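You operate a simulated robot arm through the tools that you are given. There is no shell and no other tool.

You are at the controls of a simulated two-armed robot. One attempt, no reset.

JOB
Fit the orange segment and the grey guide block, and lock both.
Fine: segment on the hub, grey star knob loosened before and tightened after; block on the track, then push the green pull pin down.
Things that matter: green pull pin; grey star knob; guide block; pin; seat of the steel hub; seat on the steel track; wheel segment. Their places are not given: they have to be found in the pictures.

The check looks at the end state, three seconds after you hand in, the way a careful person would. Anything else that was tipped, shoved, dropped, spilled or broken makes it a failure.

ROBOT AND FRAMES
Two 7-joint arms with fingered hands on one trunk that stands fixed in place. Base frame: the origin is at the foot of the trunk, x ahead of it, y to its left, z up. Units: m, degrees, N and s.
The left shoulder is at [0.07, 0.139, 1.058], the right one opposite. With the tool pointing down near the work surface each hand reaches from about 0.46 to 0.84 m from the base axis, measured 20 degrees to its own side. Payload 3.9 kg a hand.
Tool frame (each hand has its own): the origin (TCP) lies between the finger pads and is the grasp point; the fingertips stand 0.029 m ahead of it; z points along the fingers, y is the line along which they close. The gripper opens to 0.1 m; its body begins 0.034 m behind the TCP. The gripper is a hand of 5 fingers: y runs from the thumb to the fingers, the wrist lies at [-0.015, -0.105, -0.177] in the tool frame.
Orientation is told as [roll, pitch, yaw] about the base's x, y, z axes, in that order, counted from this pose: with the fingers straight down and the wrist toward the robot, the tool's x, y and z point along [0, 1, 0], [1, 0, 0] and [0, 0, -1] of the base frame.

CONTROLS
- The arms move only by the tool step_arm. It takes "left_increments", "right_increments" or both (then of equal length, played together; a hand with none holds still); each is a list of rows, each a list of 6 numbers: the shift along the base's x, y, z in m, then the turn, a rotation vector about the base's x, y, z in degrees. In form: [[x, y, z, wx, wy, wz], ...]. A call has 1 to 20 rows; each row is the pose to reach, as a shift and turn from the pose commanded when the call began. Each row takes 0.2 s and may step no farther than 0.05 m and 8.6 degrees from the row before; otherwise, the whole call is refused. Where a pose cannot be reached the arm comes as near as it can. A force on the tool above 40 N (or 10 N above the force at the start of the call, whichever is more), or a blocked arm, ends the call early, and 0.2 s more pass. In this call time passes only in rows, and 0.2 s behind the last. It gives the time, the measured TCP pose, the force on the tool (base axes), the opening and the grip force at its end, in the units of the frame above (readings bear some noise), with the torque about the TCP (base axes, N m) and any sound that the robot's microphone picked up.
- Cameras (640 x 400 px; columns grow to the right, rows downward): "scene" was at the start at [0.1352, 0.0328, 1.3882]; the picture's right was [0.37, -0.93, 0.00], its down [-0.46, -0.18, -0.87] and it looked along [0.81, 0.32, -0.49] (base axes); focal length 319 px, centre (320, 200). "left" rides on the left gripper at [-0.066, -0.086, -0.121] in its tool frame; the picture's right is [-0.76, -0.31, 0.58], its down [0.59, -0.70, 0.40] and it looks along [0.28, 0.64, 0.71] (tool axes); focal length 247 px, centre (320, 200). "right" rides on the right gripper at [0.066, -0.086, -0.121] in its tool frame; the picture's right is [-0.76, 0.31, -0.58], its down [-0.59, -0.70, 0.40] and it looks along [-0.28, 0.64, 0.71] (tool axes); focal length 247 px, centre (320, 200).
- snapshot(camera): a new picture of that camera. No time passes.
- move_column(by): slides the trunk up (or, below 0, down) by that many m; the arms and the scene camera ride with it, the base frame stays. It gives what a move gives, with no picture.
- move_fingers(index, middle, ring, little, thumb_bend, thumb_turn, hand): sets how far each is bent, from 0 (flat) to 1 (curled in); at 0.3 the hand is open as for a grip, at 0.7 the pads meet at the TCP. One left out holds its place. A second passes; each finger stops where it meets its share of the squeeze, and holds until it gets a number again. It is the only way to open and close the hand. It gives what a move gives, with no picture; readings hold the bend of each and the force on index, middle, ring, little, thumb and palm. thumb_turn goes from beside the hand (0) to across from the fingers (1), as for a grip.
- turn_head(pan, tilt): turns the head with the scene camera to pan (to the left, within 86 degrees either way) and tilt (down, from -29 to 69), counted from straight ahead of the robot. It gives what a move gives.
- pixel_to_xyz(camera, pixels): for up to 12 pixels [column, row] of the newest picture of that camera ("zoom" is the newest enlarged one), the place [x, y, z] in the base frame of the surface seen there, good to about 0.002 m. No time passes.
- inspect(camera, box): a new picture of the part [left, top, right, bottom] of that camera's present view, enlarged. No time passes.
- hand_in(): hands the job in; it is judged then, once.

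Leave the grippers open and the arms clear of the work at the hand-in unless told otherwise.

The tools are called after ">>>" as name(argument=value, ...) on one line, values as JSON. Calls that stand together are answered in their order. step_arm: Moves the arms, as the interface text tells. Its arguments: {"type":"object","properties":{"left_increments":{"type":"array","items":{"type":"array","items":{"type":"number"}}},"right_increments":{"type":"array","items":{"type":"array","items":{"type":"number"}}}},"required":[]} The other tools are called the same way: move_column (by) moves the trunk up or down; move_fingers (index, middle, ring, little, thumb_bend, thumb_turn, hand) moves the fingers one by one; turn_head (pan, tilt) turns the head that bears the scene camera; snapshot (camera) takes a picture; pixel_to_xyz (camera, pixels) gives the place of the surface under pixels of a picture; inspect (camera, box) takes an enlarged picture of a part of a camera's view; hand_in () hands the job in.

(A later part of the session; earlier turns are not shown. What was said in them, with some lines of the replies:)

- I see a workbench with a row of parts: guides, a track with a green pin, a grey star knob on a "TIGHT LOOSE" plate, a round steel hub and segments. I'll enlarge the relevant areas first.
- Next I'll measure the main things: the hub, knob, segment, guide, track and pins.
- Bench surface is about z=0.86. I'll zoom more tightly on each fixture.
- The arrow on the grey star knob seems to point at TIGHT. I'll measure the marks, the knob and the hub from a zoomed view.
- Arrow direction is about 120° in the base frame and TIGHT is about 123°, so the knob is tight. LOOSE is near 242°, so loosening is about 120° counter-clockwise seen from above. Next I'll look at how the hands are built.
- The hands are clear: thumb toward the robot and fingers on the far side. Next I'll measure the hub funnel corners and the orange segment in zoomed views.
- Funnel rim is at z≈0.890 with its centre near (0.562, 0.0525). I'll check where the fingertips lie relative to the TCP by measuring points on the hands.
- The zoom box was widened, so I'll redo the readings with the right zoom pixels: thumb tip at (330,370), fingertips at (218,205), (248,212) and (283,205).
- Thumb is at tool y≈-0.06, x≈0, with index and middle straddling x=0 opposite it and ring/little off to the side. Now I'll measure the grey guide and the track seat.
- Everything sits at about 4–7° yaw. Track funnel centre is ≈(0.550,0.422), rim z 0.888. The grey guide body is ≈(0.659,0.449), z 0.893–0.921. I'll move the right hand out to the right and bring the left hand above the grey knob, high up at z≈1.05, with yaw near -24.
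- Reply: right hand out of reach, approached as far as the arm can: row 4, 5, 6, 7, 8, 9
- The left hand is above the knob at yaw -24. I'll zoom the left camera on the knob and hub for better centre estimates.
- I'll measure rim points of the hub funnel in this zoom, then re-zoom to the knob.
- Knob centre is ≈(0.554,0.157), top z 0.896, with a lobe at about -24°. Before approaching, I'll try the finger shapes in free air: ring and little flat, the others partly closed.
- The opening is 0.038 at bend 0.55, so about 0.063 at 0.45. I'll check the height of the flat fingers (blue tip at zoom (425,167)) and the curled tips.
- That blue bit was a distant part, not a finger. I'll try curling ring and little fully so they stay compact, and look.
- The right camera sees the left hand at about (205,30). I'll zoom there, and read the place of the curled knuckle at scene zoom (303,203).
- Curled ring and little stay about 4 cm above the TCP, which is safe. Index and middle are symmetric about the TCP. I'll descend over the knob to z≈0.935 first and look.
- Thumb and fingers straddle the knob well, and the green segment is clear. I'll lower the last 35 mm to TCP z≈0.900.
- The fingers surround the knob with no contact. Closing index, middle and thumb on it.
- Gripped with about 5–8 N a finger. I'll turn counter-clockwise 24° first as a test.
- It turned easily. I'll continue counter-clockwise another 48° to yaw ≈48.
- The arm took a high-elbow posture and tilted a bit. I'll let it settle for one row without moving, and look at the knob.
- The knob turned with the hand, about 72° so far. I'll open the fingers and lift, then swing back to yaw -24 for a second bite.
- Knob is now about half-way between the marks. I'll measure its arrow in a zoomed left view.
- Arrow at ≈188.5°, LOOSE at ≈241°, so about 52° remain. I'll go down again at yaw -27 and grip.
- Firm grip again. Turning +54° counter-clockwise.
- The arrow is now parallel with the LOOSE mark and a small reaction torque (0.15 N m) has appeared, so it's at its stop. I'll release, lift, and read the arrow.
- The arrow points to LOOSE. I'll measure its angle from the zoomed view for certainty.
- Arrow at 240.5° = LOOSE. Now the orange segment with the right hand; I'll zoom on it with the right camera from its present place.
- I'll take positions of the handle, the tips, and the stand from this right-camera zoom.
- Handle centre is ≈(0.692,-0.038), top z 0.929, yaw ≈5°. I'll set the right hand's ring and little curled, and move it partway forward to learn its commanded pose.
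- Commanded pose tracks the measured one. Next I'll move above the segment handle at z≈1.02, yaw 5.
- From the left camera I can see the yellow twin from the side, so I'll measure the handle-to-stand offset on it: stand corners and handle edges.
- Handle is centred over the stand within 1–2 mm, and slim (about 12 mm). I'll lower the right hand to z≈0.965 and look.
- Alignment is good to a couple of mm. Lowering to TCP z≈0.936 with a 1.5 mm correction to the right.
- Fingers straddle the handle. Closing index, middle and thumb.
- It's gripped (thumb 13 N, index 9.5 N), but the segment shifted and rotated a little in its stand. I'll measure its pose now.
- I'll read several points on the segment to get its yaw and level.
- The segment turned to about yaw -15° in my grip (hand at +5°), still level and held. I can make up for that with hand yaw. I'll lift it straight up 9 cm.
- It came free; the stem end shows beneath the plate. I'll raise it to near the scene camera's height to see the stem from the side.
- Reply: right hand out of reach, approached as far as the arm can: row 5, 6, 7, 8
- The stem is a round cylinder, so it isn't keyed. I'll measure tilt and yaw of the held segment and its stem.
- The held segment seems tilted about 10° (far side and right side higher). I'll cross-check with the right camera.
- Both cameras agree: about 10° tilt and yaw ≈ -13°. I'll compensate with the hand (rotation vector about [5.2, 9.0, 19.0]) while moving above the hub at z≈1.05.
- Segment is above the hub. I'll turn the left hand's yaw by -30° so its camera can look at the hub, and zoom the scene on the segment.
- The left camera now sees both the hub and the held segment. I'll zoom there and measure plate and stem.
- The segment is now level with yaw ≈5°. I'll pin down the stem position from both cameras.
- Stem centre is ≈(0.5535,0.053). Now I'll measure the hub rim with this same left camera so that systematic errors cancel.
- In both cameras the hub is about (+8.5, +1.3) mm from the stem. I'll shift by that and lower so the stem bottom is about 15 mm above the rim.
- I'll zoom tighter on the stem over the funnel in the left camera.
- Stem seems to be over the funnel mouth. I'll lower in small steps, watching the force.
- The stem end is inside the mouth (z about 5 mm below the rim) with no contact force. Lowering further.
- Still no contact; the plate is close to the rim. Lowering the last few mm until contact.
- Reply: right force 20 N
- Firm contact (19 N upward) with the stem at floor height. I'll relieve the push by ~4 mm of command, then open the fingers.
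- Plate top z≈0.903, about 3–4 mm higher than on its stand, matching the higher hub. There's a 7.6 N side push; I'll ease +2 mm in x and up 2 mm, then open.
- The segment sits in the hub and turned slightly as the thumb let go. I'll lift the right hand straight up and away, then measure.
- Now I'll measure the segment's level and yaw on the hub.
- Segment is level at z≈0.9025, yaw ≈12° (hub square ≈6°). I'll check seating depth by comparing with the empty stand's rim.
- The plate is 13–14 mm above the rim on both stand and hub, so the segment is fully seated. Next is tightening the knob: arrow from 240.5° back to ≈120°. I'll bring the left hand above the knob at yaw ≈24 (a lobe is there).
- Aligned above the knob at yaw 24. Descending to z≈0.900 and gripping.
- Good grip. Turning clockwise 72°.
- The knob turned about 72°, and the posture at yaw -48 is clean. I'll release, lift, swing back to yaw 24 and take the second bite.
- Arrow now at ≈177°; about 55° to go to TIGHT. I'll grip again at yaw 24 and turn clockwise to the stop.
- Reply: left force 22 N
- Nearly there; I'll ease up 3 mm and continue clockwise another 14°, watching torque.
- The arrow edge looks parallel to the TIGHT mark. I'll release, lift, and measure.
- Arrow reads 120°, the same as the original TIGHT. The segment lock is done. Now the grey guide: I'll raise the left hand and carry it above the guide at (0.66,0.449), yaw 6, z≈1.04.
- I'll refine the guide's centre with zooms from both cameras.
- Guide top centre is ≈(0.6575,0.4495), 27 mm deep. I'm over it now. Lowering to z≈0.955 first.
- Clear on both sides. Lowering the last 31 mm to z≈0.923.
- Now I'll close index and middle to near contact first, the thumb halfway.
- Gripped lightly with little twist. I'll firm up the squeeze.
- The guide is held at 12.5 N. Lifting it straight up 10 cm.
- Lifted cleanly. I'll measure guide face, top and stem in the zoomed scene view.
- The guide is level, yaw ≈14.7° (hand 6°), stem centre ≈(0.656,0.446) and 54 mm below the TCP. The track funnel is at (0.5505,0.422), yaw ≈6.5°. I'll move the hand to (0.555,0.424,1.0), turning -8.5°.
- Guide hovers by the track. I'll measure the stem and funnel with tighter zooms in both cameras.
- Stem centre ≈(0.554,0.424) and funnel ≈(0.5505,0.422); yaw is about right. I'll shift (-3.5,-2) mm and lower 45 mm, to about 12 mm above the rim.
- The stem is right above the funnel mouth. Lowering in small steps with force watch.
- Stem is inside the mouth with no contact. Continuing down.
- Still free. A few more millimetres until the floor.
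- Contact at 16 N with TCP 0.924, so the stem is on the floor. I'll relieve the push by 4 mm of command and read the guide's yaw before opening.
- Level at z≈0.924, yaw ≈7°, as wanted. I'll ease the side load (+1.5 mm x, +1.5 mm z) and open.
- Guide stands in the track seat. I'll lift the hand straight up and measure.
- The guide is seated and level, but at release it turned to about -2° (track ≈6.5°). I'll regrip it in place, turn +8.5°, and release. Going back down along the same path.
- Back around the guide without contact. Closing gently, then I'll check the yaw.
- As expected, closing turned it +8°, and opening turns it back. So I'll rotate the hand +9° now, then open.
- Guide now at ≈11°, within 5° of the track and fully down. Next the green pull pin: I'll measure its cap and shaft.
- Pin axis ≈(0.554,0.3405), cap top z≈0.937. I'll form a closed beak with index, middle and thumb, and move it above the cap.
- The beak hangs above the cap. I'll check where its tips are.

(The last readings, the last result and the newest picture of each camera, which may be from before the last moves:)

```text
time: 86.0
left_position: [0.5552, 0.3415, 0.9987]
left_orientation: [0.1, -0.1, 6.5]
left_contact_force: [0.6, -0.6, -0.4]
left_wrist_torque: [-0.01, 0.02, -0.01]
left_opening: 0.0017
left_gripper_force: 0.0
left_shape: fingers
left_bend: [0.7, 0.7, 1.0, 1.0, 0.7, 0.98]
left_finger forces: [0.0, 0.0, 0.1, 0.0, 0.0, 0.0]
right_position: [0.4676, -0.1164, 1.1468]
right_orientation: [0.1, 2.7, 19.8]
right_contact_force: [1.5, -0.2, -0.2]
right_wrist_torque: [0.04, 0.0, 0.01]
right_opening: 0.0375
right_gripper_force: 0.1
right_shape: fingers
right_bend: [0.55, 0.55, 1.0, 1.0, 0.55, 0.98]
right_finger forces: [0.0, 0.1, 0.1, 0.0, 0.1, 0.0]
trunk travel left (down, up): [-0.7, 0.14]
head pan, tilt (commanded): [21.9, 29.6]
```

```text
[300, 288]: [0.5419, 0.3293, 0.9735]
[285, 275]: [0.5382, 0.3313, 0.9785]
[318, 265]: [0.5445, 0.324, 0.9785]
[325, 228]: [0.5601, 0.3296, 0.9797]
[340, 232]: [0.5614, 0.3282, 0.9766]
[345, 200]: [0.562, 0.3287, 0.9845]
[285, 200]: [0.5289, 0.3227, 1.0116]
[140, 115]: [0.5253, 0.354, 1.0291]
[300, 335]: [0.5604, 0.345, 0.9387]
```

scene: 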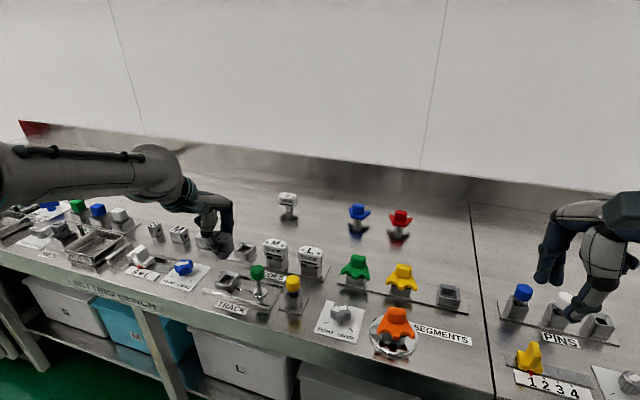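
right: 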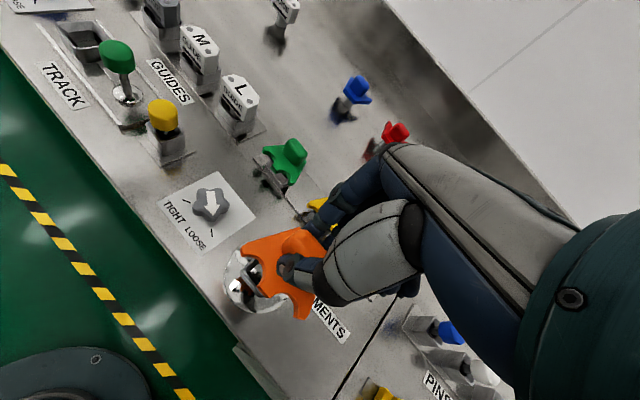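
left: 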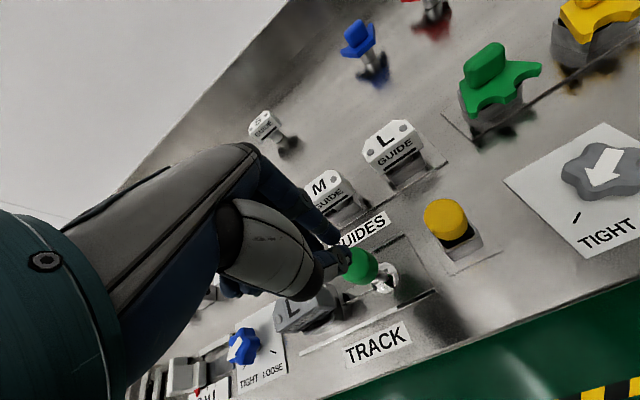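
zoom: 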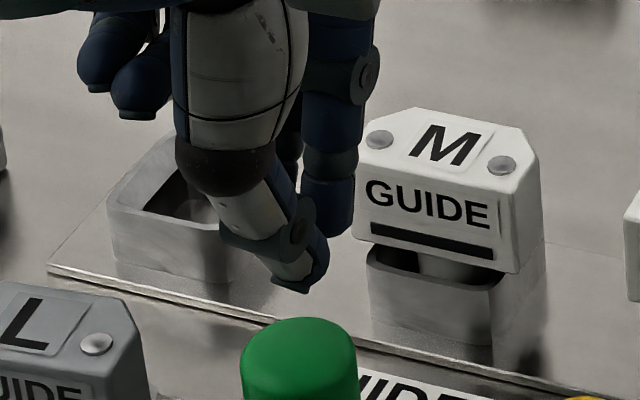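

Thumb tip would be off the cap's edge, so I'll push with index and middle only: those at 0.5 (more upright), thumb opened to 0.3. Their tips should lie about 31 mm ahead of the TCP; I'll check after moving back accordingly.

>>> step_arm(left_increments=[[-0.01, 0, 0.01, 0, 0, 0], [-0.022, -0.0005, 0.01, 0, 0, 0], [-0.032, -0.001, 0.01, 0, 0, 0]])

>>> move_fingers(hand="left", index=0.5, middle=0.5, thumb_bend=0.3)

>>> inspect(camera="scene", box=[225, 220, 295, 280])

>>> inspect(camera="left", box=[260, 170, 420, 310])

```text
time: 86.8
left_position: [0.5223, 0.3399, 1.0081]
left_orientation: [0.0, 0.0, 6.6]
left_contact_force: [-0.9, 0.8, -0.1]
left_wrist_torque: [0.03, 0.01, 0.0]
left_opening: 0.0015
left_gripper_force: 0.1
left_shape: fingers
left_bend: [0.7, 0.7, 1.0, 1.0, 0.7, 0.98]
left_finger forces: [0.0, 0.1, 0.0, 0.0, 0.0, 0.1]
right_position: [0.4693, -0.1156, 1.1484]
right_orientation: [0.0, 2.7, 19.8]
right_contact_force: [0.3, -0.8, 0.6]
right_wrist_torque: [-0.02, 0.01, -0.01]
right_opening: 0.0373
right_gripper_force: 0.1
right_shape: fingers
right_bend: [0.55, 0.55, 1.0, 1.0, 0.55, 0.98]
right_finger forces: [0.0, 0.0, 0.0, 0.0, 0.1, 0.0]
trunk travel left (down, up): [-0.7, 0.14]
head pan, tilt (commanded): [21.9, 29.6]
```

```text
time: 87.8
left_position: [0.521, 0.3398, 1.0091]
left_orientation: [0.0, 0.0, 6.5]
left_contact_force: [1.1, -0.4, 0.1]
left_wrist_torque: [0.01, 0.01, -0.02]
left_opening: 0.0747
left_gripper_force: 0.0
left_shape: fingers
left_bend: [0.5, 0.5, 1.0, 1.0, 0.3, 0.98]
left_finger forces: [0.0, 0.0, 0.0, 0.1, 0.0, 0.0]
right_position: [0.4679, -0.1163, 1.1478]
right_orientation: [0.0, 2.7, 19.8]
right_contact_force: [-0.3, -0.3, 0.9]
right_wrist_torque: [-0.02, 0.01, -0.01]
right_opening: 0.0375
right_gripper_force: 0.1
right_shape: fingers
right_bend: [0.55, 0.55, 1.0, 1.0, 0.55, 0.98]
right_finger forces: [0.1, 0.0, 0.1, 0.0, 0.0, 0.0]
trunk travel left (down, up): [-0.7, 0.14]
head pan, tilt (commanded): [21.9, 29.6]
```

```text
6.67 times, centred on (260, 250) of scene
```

zoom: 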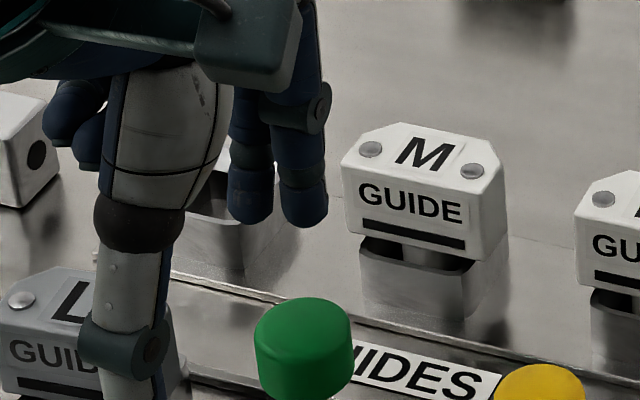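

```text
2.86 times, centred on (340, 240) of left
```

zoom: 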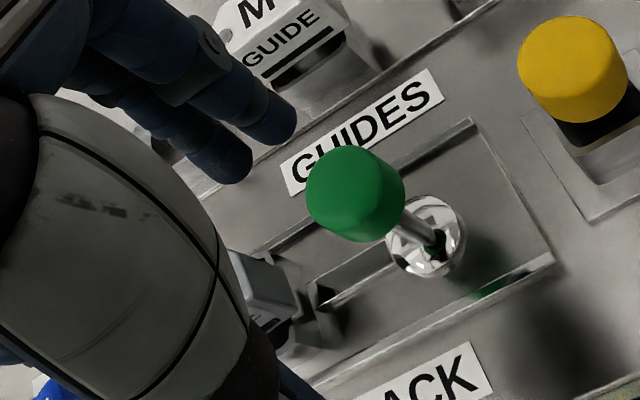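

Now I'll read the fingertip positions relative to the cap.

>>> inspect(camera="scene", box=[225, 220, 295, 280])

>>> pixel_to_xyz(camera="zoom", pixels=[[250, 222], [303, 223], [250, 205], [303, 205], [235, 205], [320, 210], [270, 205], [285, 205], [302, 318], [302, 340]])

>>> inspect(camera="left", box=[260, 170, 420, 310])

>>> pixel_to_xyz(camera="zoom", pixels=[[230, 165], [278, 125], [245, 175], [290, 130], [215, 150], [265, 110], [355, 185], [330, 180], [380, 180], [355, 160], [355, 210]])

```text
6.67 times, centred on (260, 250) of scene
```

zoom: 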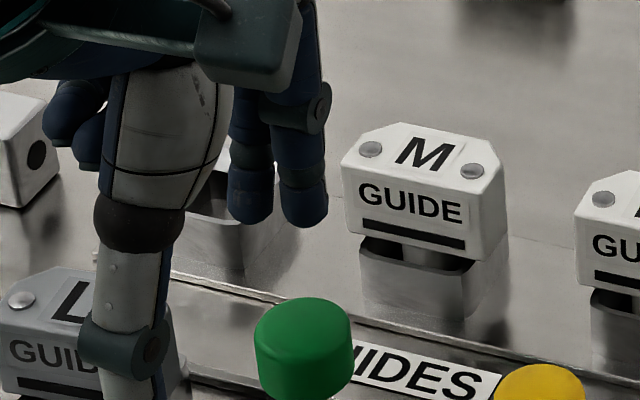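

```text
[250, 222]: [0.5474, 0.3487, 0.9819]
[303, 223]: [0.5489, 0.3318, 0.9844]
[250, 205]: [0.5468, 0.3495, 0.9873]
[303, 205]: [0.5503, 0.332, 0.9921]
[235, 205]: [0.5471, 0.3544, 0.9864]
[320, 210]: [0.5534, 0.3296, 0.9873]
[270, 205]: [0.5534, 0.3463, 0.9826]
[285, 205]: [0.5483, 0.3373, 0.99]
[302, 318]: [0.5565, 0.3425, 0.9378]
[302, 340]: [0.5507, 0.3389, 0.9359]
```

```text
2.86 times, centred on (340, 240) of left
```

zoom: 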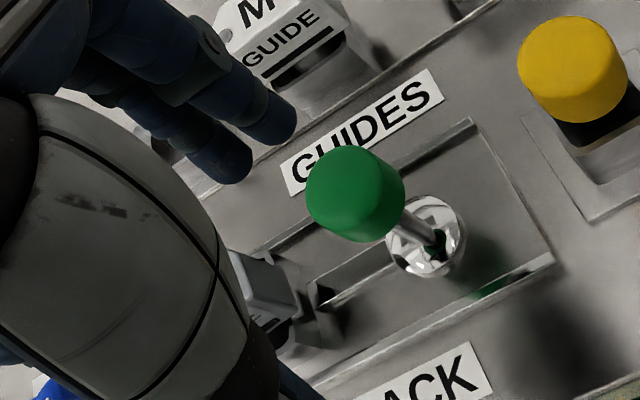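

```text
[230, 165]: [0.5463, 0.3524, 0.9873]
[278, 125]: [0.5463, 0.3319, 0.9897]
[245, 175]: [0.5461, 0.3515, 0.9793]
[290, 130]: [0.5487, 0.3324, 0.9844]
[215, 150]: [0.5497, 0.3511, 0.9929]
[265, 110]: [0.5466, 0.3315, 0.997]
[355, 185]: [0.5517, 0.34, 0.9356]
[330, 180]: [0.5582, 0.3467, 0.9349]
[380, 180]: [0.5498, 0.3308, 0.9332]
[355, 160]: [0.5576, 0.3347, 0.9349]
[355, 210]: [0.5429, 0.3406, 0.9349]
```

Fingertips are centred at ≈(0.555,0.341), right over the cap (0.553,0.3405), and about 43 mm above it. Lowering to just above, then pushing.

>>> step_arm(left_increments=[[-0.001, 0, -0.015, 0, 0, 0], [-0.0015, 0, -0.03, 0, 0, 0], [-0.0015, 0, -0.037, 0, 0, 0]])

>>> inspect(camera="scene", box=[225, 230, 295, 300])

>>> inspect(camera="left", box=[260, 170, 420, 310])

```text
time: 88.6
left_position: [0.5196, 0.34, 0.9719]
left_orientation: [0.0, 0.0, 6.5]
left_contact_force: [0.5, -0.3, 0.0]
left_wrist_torque: [0.01, 0.02, -0.01]
left_opening: 0.0744
left_gripper_force: 0.1
left_shape: fingers
left_bend: [0.5, 0.5, 1.0, 1.0, 0.3, 0.98]
left_finger forces: [0.0, 0.0, 0.0, 0.0, 0.0, 0.0]
right_position: [0.4689, -0.1156, 1.1478]
right_orientation: [0.0, 2.7, 19.9]
right_contact_force: [-0.7, -0.1, -0.3]
right_wrist_torque: [0.02, -0.01, 0.0]
right_opening: 0.0373
right_gripper_force: 0.0
right_shape: fingers
right_bend: [0.55, 0.55, 1.0, 1.0, 0.55, 0.98]
right_finger forces: [0.1, 0.1, 0.0, 0.0, 0.0, 0.0]
trunk travel left (down, up): [-0.7, 0.14]
head pan, tilt (commanded): [21.9, 29.6]
```

```text
5.71 times, centred on (260, 265) of scene
```

zoom: 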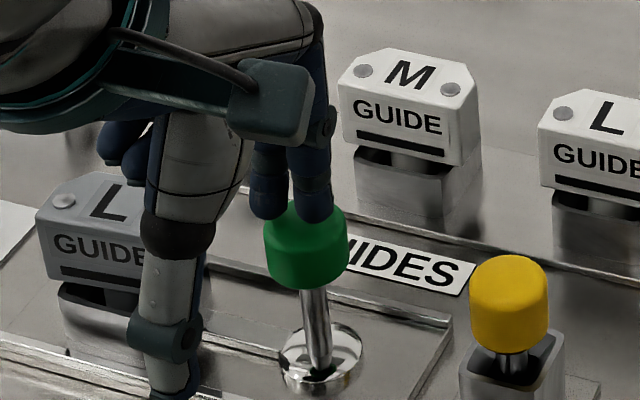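

```text
2.86 times, centred on (340, 240) of left
```

zoom: 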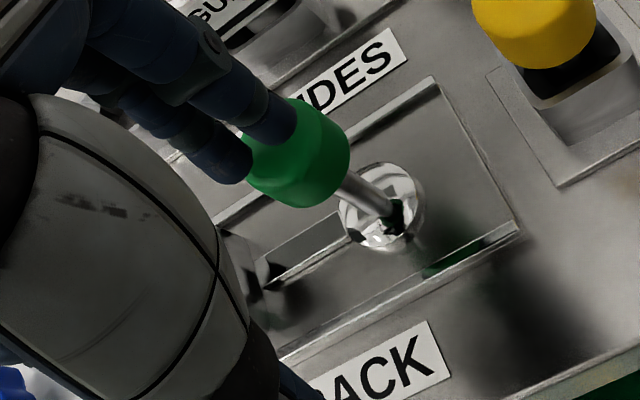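

Fingertips are just above the cap. Pushing down in small steps.

>>> step_arm(left_increments=[[0, 0, -0.004, 0, 0, 0], [0, 0, -0.008, 0, 0, 0], [0, 0, -0.012, 0, 0, 0], [0, 0, -0.016, 0, 0, 0]])

>>> inspect(camera="scene", box=[225, 230, 295, 300])

```text
time: 89.6
left_position: [0.5211, 0.3396, 0.9557]
left_orientation: [0.1, 0.0, 6.5]
left_contact_force: [-0.5, 0.0, 2.8]
left_wrist_torque: [0.05, -0.06, 0.0]
left_opening: 0.0747
left_gripper_force: 0.9
left_shape: fingers
left_bend: [0.5, 0.5, 1.0, 1.0, 0.3, 0.98]
left_finger forces: [0.0, 2.2, 0.1, 0.0, 0.0, 0.0]
right_position: [0.4693, -0.116, 1.1471]
right_orientation: [0.1, 2.7, 19.9]
right_contact_force: [-0.5, 0.2, -0.2]
right_wrist_torque: [0.01, -0.01, -0.01]
right_opening: 0.0373
right_gripper_force: 0.0
right_shape: fingers
right_bend: [0.55, 0.55, 1.0, 1.0, 0.55, 0.98]
right_finger forces: [0.0, 0.1, 0.0, 0.0, 0.0, 0.0]
trunk travel left (down, up): [-0.7, 0.14]
head pan, tilt (commanded): [21.9, 29.6]
```

```text
5.71 times, centred on (260, 265) of scene
```

zoom: 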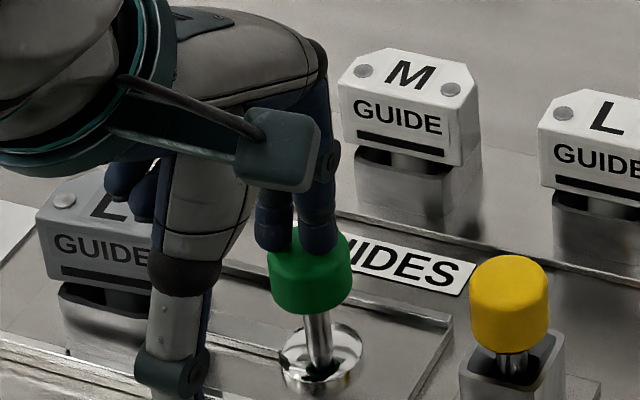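

The pin slides with only 3 N. Continuing down.

>>> step_arm(left_increments=[[0, 0, -0.004, 0, 0, 0], [0, 0, -0.008, 0, 0, 0], [0, 0, -0.012, 0, 0, 0]])

>>> inspect(camera="scene", box=[225, 230, 295, 300])

>>> inspect(camera="left", box=[260, 170, 420, 310])

```text
time: 90.4
left_position: [0.5201, 0.3393, 0.947]
left_orientation: [0.1, -0.5, 6.6]
left_contact_force: [0.9, 1.8, 16.1]
left_wrist_torque: [0.23, -0.56, 0.03]
left_opening: 0.0746
left_gripper_force: 7.8
left_shape: fingers
left_bend: [0.5, 0.49, 1.0, 1.0, 0.3, 0.98]
left_finger forces: [0.0, 16.3, 0.1, 0.0, 0.1, 0.1]
right_position: [0.4659, -0.1177, 1.1491]
right_orientation: [0.0, 2.5, 19.9]
right_contact_force: [-0.7, 0.2, 0.5]
right_wrist_torque: [0.01, 0.01, 0.0]
right_opening: 0.0375
right_gripper_force: 0.0
right_shape: fingers
right_bend: [0.55, 0.55, 1.0, 1.0, 0.55, 0.98]
right_finger forces: [0.0, 0.0, 0.0, 0.0, 0.1, 0.1]
trunk travel left (down, up): [-0.7, 0.14]
head pan, tilt (commanded): [21.9, 29.6]
```

```text
5.71 times, centred on (260, 265) of scene
```

zoom: 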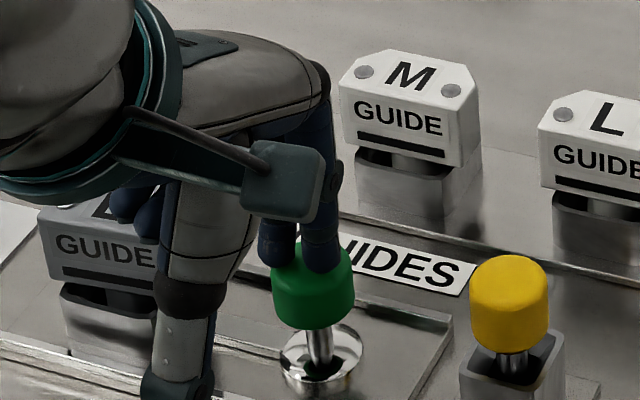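

```text
2.86 times, centred on (340, 240) of left
```

zoom: 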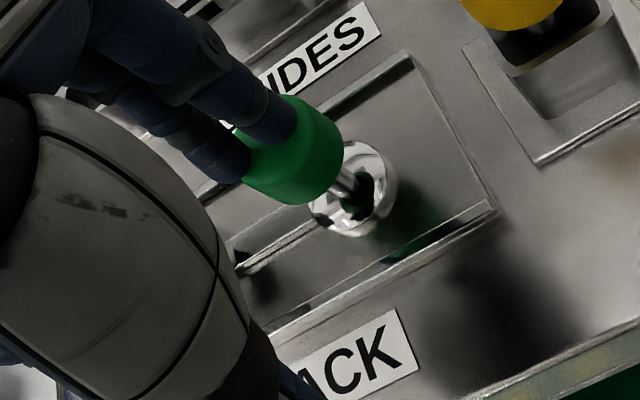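

The force rose to 16 N, all on the middle finger. I'll check how far the pin has gone.

>>> inspect(camera="scene", box=[245, 265, 295, 310])

>>> pixel_to_xyz(camera="zoom", pixels=[[265, 105], [250, 150], [220, 110], [320, 115], [260, 200], [270, 240], [270, 280], [225, 250], [330, 240]])

```text
8.89 times, centred on (270, 288) of scene
```

zoom: 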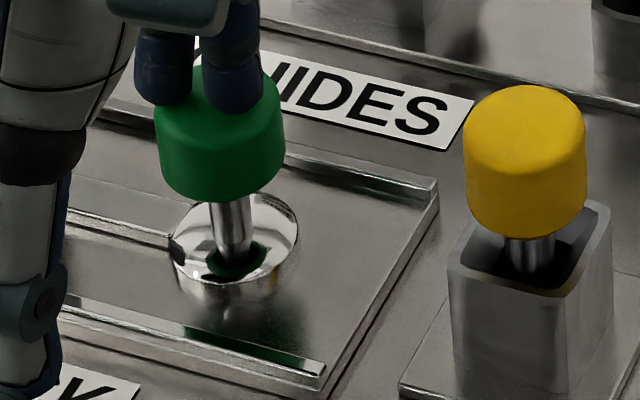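

```text
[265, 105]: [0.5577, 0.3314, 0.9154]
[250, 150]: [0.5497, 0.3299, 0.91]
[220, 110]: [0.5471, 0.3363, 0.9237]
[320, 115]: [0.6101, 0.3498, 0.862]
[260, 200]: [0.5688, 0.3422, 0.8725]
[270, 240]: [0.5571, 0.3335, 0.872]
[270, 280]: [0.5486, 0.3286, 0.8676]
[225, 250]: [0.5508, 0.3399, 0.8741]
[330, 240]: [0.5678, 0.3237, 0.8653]
```

The pin has gone down about 20 mm (cap top 0.937 → 0.917). I'll press a bit more to see whether this is its stop.

>>> step_arm(left_increments=[[0, 0, -0.003, 0, 0, 0], [0, 0, -0.006, 0, 0, 0], [0, 0, -0.009, 0, 0, 0]])

>>> inspect(camera="scene", box=[245, 265, 295, 310])

>>> pixel_to_xyz(camera="zoom", pixels=[[265, 105], [250, 150], [275, 115]])

```text
time: 91.1
left_position: [0.5262, 0.3411, 0.9452]
left_orientation: [0.0, -1.4, 6.8]
left_contact_force: [-0.9, -1.2, 21.4]
left_wrist_torque: [0.19, -0.59, -0.01]
left_opening: 0.0747
left_gripper_force: 11.1
left_shape: fingers
left_bend: [0.5, 0.51, 1.0, 1.0, 0.3, 0.98]
left_finger forces: [0.0, 21.3, 0.1, 0.2, 0.0, 0.1]
right_position: [0.468, -0.1166, 1.1483]
right_orientation: [0.0, 2.6, 19.8]
right_contact_force: [0.2, -0.5, 0.2]
right_wrist_torque: [0.03, 0.04, 0.0]
right_opening: 0.0372
right_gripper_force: 0.0
right_shape: fingers
right_bend: [0.55, 0.55, 1.0, 1.0, 0.55, 0.98]
right_finger forces: [0.0, 0.0, 0.0, 0.1, 0.0, 0.0]
trunk travel left (down, up): [-0.7, 0.14]
head pan, tilt (commanded): [21.9, 29.6]
stopped in row 3 (left hand): the force on the tool passed its limit at 41 N (the readings are from after the stop); the commanded pose is now the measured one
```

```text
8.89 times, centred on (270, 288) of scene
```

zoom: 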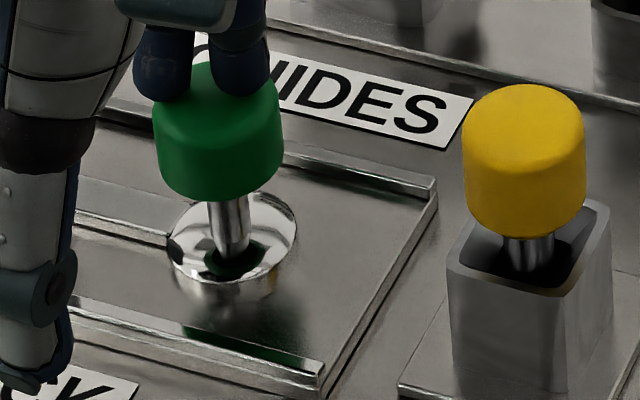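

```text
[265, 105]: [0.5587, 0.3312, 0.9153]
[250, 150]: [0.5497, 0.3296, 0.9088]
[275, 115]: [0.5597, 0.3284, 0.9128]
```

At 41 N the pin did not move further, so it's at its bottom stop. I'll lift the hand straight up and back off.

>>> step_arm(left_increments=[[0, 0, 0.01, 0, 0, 0], [0, 0, 0.03, 0, 0, 0], [0, 0, 0.06, 0, 0, 0], [0, 0.01, 0.095, 0, 0, 0], [-0.01, 0.03, 0.13, 0, 0, 0], [-0.02, 0.05, 0.16, 0, 0, 0], [-0.04, 0.08, 0.19, 0, 0, 0], [-0.06, 0.1, 0.21, 0, 0, 0], [-0.06, 0.1, 0.21, 0, 0, 0]])

>>> snapshot(camera="scene")

>>> inspect(camera="scene", box=[195, 240, 315, 320])

>>> inspect(camera="scene", box=[310, 270, 440, 365])

```text
time: 93.1
left_position: [0.463, 0.4422, 1.1514]
left_orientation: [0.1, -0.8, 6.6]
left_contact_force: [-0.1, -0.6, -0.1]
left_wrist_torque: [-0.04, -0.02, -0.01]
left_opening: 0.0747
left_gripper_force: 0.1
left_shape: fingers
left_bend: [0.5, 0.5, 1.0, 1.0, 0.3, 0.98]
left_finger forces: [0.0, 0.0, 0.0, 0.0, 0.1, 0.0]
right_position: [0.4689, -0.1167, 1.1468]
right_orientation: [0.0, 2.8, 19.8]
right_contact_force: [0.5, -0.4, 0.3]
right_wrist_torque: [0.01, -0.02, 0.02]
right_opening: 0.0374
right_gripper_force: 0.2
right_shape: fingers
right_bend: [0.55, 0.55, 1.0, 1.0, 0.55, 0.98]
right_finger forces: [0.1, 0.1, 0.0, 0.0, 0.1, 0.0]
trunk travel left (down, up): [-0.7, 0.14]
head pan, tilt (commanded): [21.9, 29.6]
```

```text
taken
```

scene: 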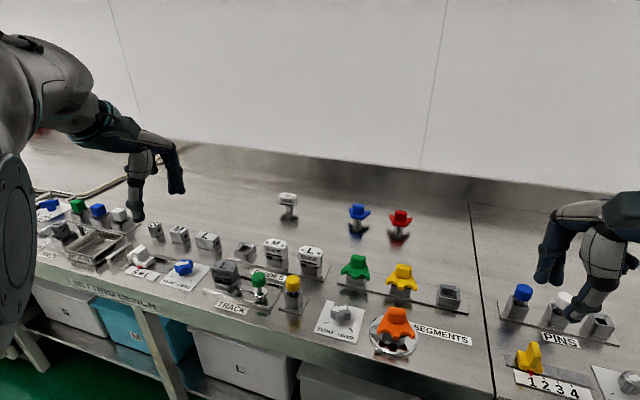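

```text
5.00 times, centred on (255, 280) of scene
```

zoom: 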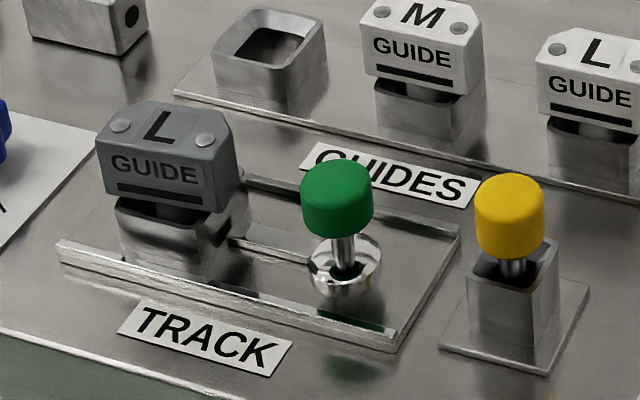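

```text
4.21 times, centred on (375, 318) of scene
```

zoom: 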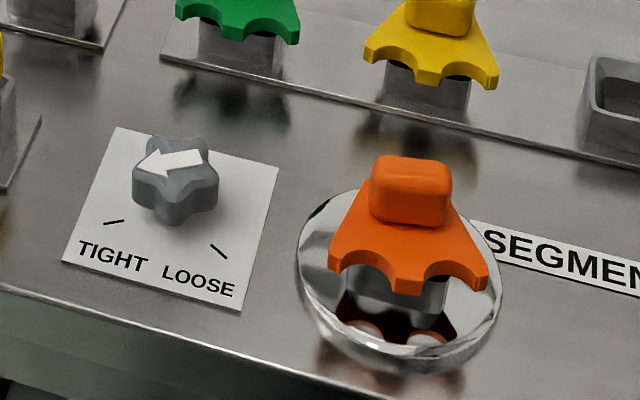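

Everything looks in place. I'll open both hands fully and take final measurements of the pin, guide, knob and segment.

>>> move_fingers(hand="left", index=0.3, middle=0.3, ring=0.3, little=0.3, thumb_bend=0.3)

>>> move_fingers(hand="right", index=0.3, middle=0.3, ring=0.3, little=0.3, thumb_bend=0.3)

>>> inspect(camera="scene", box=[205, 250, 285, 310])

>>> pixel_to_xyz(camera="zoom", pixels=[[420, 170], [420, 200], [430, 230], [440, 270], [450, 290], [100, 180], [225, 215], [90, 140], [235, 165], [150, 95]])

```text
time: 94.1
left_position: [0.4638, 0.4413, 1.1524]
left_orientation: [0.1, -0.8, 6.6]
left_contact_force: [0.4, -0.3, 0.4]
left_wrist_torque: [0.02, -0.01, -0.01]
left_opening: 0.0985
left_gripper_force: 0.0
left_shape: fingers
left_bend: [0.3, 0.3, 0.3, 0.3, 0.3, 0.98]
left_finger forces: [0.0, 0.1, 0.0, 0.0, 0.0, 0.0]
right_position: [0.4673, -0.1157, 1.1485]
right_orientation: [0.1, 2.7, 19.8]
right_contact_force: [0.1, -0.8, -0.5]
right_wrist_torque: [-0.03, 0.0, 0.02]
right_opening: 0.0376
right_gripper_force: 0.0
right_shape: fingers
right_bend: [0.55, 0.55, 1.0, 1.0, 0.55, 0.98]
right_finger forces: [0.1, 0.0, 0.0, 0.0, 0.0, 0.0]
trunk travel left (down, up): [-0.7, 0.14]
head pan, tilt (commanded): [21.9, 29.6]
```

```text
time: 95.1
left_position: [0.4638, 0.4405, 1.1516]
left_orientation: [0.1, -0.8, 6.6]
left_contact_force: [-0.4, -0.2, -0.1]
left_wrist_torque: [0.05, -0.02, -0.02]
left_opening: 0.0986
left_gripper_force: 0.1
left_shape: fingers
left_bend: [0.3, 0.3, 0.3, 0.3, 0.3, 0.98]
left_finger forces: [0.0, 0.1, 0.0, 0.0, 0.1, 0.0]
right_position: [0.4693, -0.1169, 1.1478]
right_orientation: [0.0, 2.7, 19.8]
right_contact_force: [-0.2, -0.2, -0.4]
right_wrist_torque: [0.0, -0.01, -0.03]
right_opening: 0.0983
right_gripper_force: 0.1
right_shape: fingers
right_bend: [0.3, 0.3, 0.3, 0.3, 0.3, 0.98]
right_finger forces: [0.1, 0.0, 0.0, 0.0, 0.0, 0.0]
trunk travel left (down, up): [-0.7, 0.14]
head pan, tilt (commanded): [21.9, 29.6]
```

```text
6.67 times, centred on (245, 280) of scene
```

zoom: 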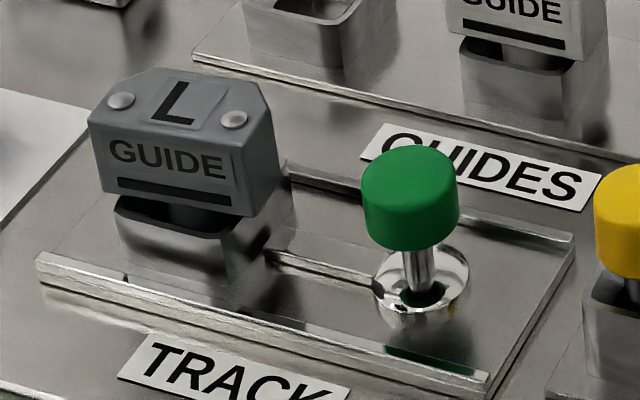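

```text
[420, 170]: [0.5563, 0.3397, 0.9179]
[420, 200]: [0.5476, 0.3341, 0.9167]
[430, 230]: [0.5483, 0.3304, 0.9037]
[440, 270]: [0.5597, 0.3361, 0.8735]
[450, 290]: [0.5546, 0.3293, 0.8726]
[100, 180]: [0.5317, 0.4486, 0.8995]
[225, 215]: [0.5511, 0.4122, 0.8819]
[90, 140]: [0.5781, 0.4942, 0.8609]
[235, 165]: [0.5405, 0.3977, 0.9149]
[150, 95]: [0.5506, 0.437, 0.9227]
```

Pin cap holds at z≈0.9175 and the guide is seated. A last look over the rest of the bench for anything disturbed, and a check of the segment.

>>> inspect(camera="scene", box=[0, 180, 220, 320])

>>> inspect(camera="scene", box=[480, 270, 640, 400])

>>> inspect(camera="scene", box=[315, 285, 435, 360])

>>> pixel_to_xyz(camera="zoom", pixels=[[355, 235], [510, 260], [430, 262], [390, 165], [475, 190], [425, 225], [165, 140], [105, 150]])

```text
2.86 times, centred on (110, 250) of scene
```

zoom: 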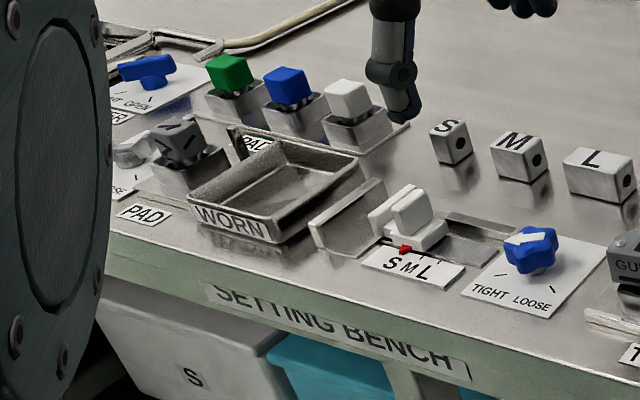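

```text
3.08 times, centred on (560, 335) of scene
```

zoom: 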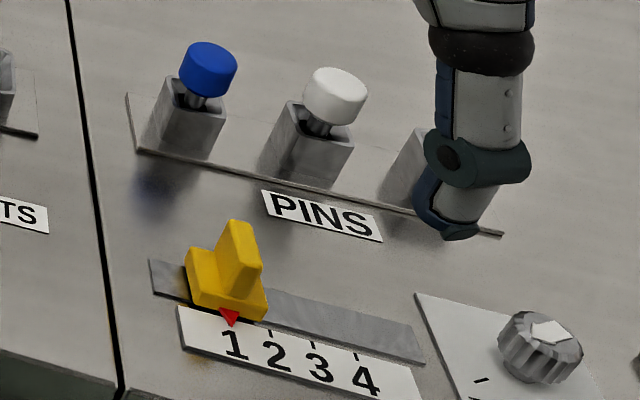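

```text
5.33 times, centred on (375, 322) of scene
```

zoom: 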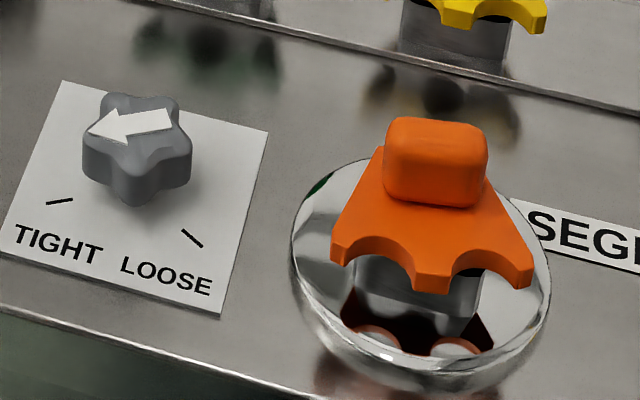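

```text
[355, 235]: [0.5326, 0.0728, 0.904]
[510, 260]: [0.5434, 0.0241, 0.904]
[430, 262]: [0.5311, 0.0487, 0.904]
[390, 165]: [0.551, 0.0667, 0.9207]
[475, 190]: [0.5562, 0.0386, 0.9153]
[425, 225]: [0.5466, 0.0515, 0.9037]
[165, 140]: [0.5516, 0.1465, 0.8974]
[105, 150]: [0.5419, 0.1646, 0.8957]
```

The orange segment is level in the hub and the grey star knob reads TIGHT again. The grey guide block is on the track with the green pin down. Nothing else on the bench has moved; both hands are open and clear. Handing in.

>>> hand_in()

```text
The job is handed in.
```

I finished the job and handed it in; I haven't seen the check's result.

- **Orange segment:** it sits level on the hub, with its stem down on the seat floor. I turned the grey star knob to LOOSE before fitting it and back to TIGHT after. The arrow ended at about 120°, the same as at the start.
- **Grey guide block:** it sits level in the track seat, with its stem on the floor.
- **Green pull pin:** it went down about 20 mm and stayed there. It did not move further at about 41 N, so I took that as its stop.
- **Alignment:** both parts are turned slightly from their seats, because they twisted as the fingers let go. The segment is off by about 6° and the guide block by about 5°.

In the last pictures nothing else on the bench looked moved. I left both hands open and above the work.
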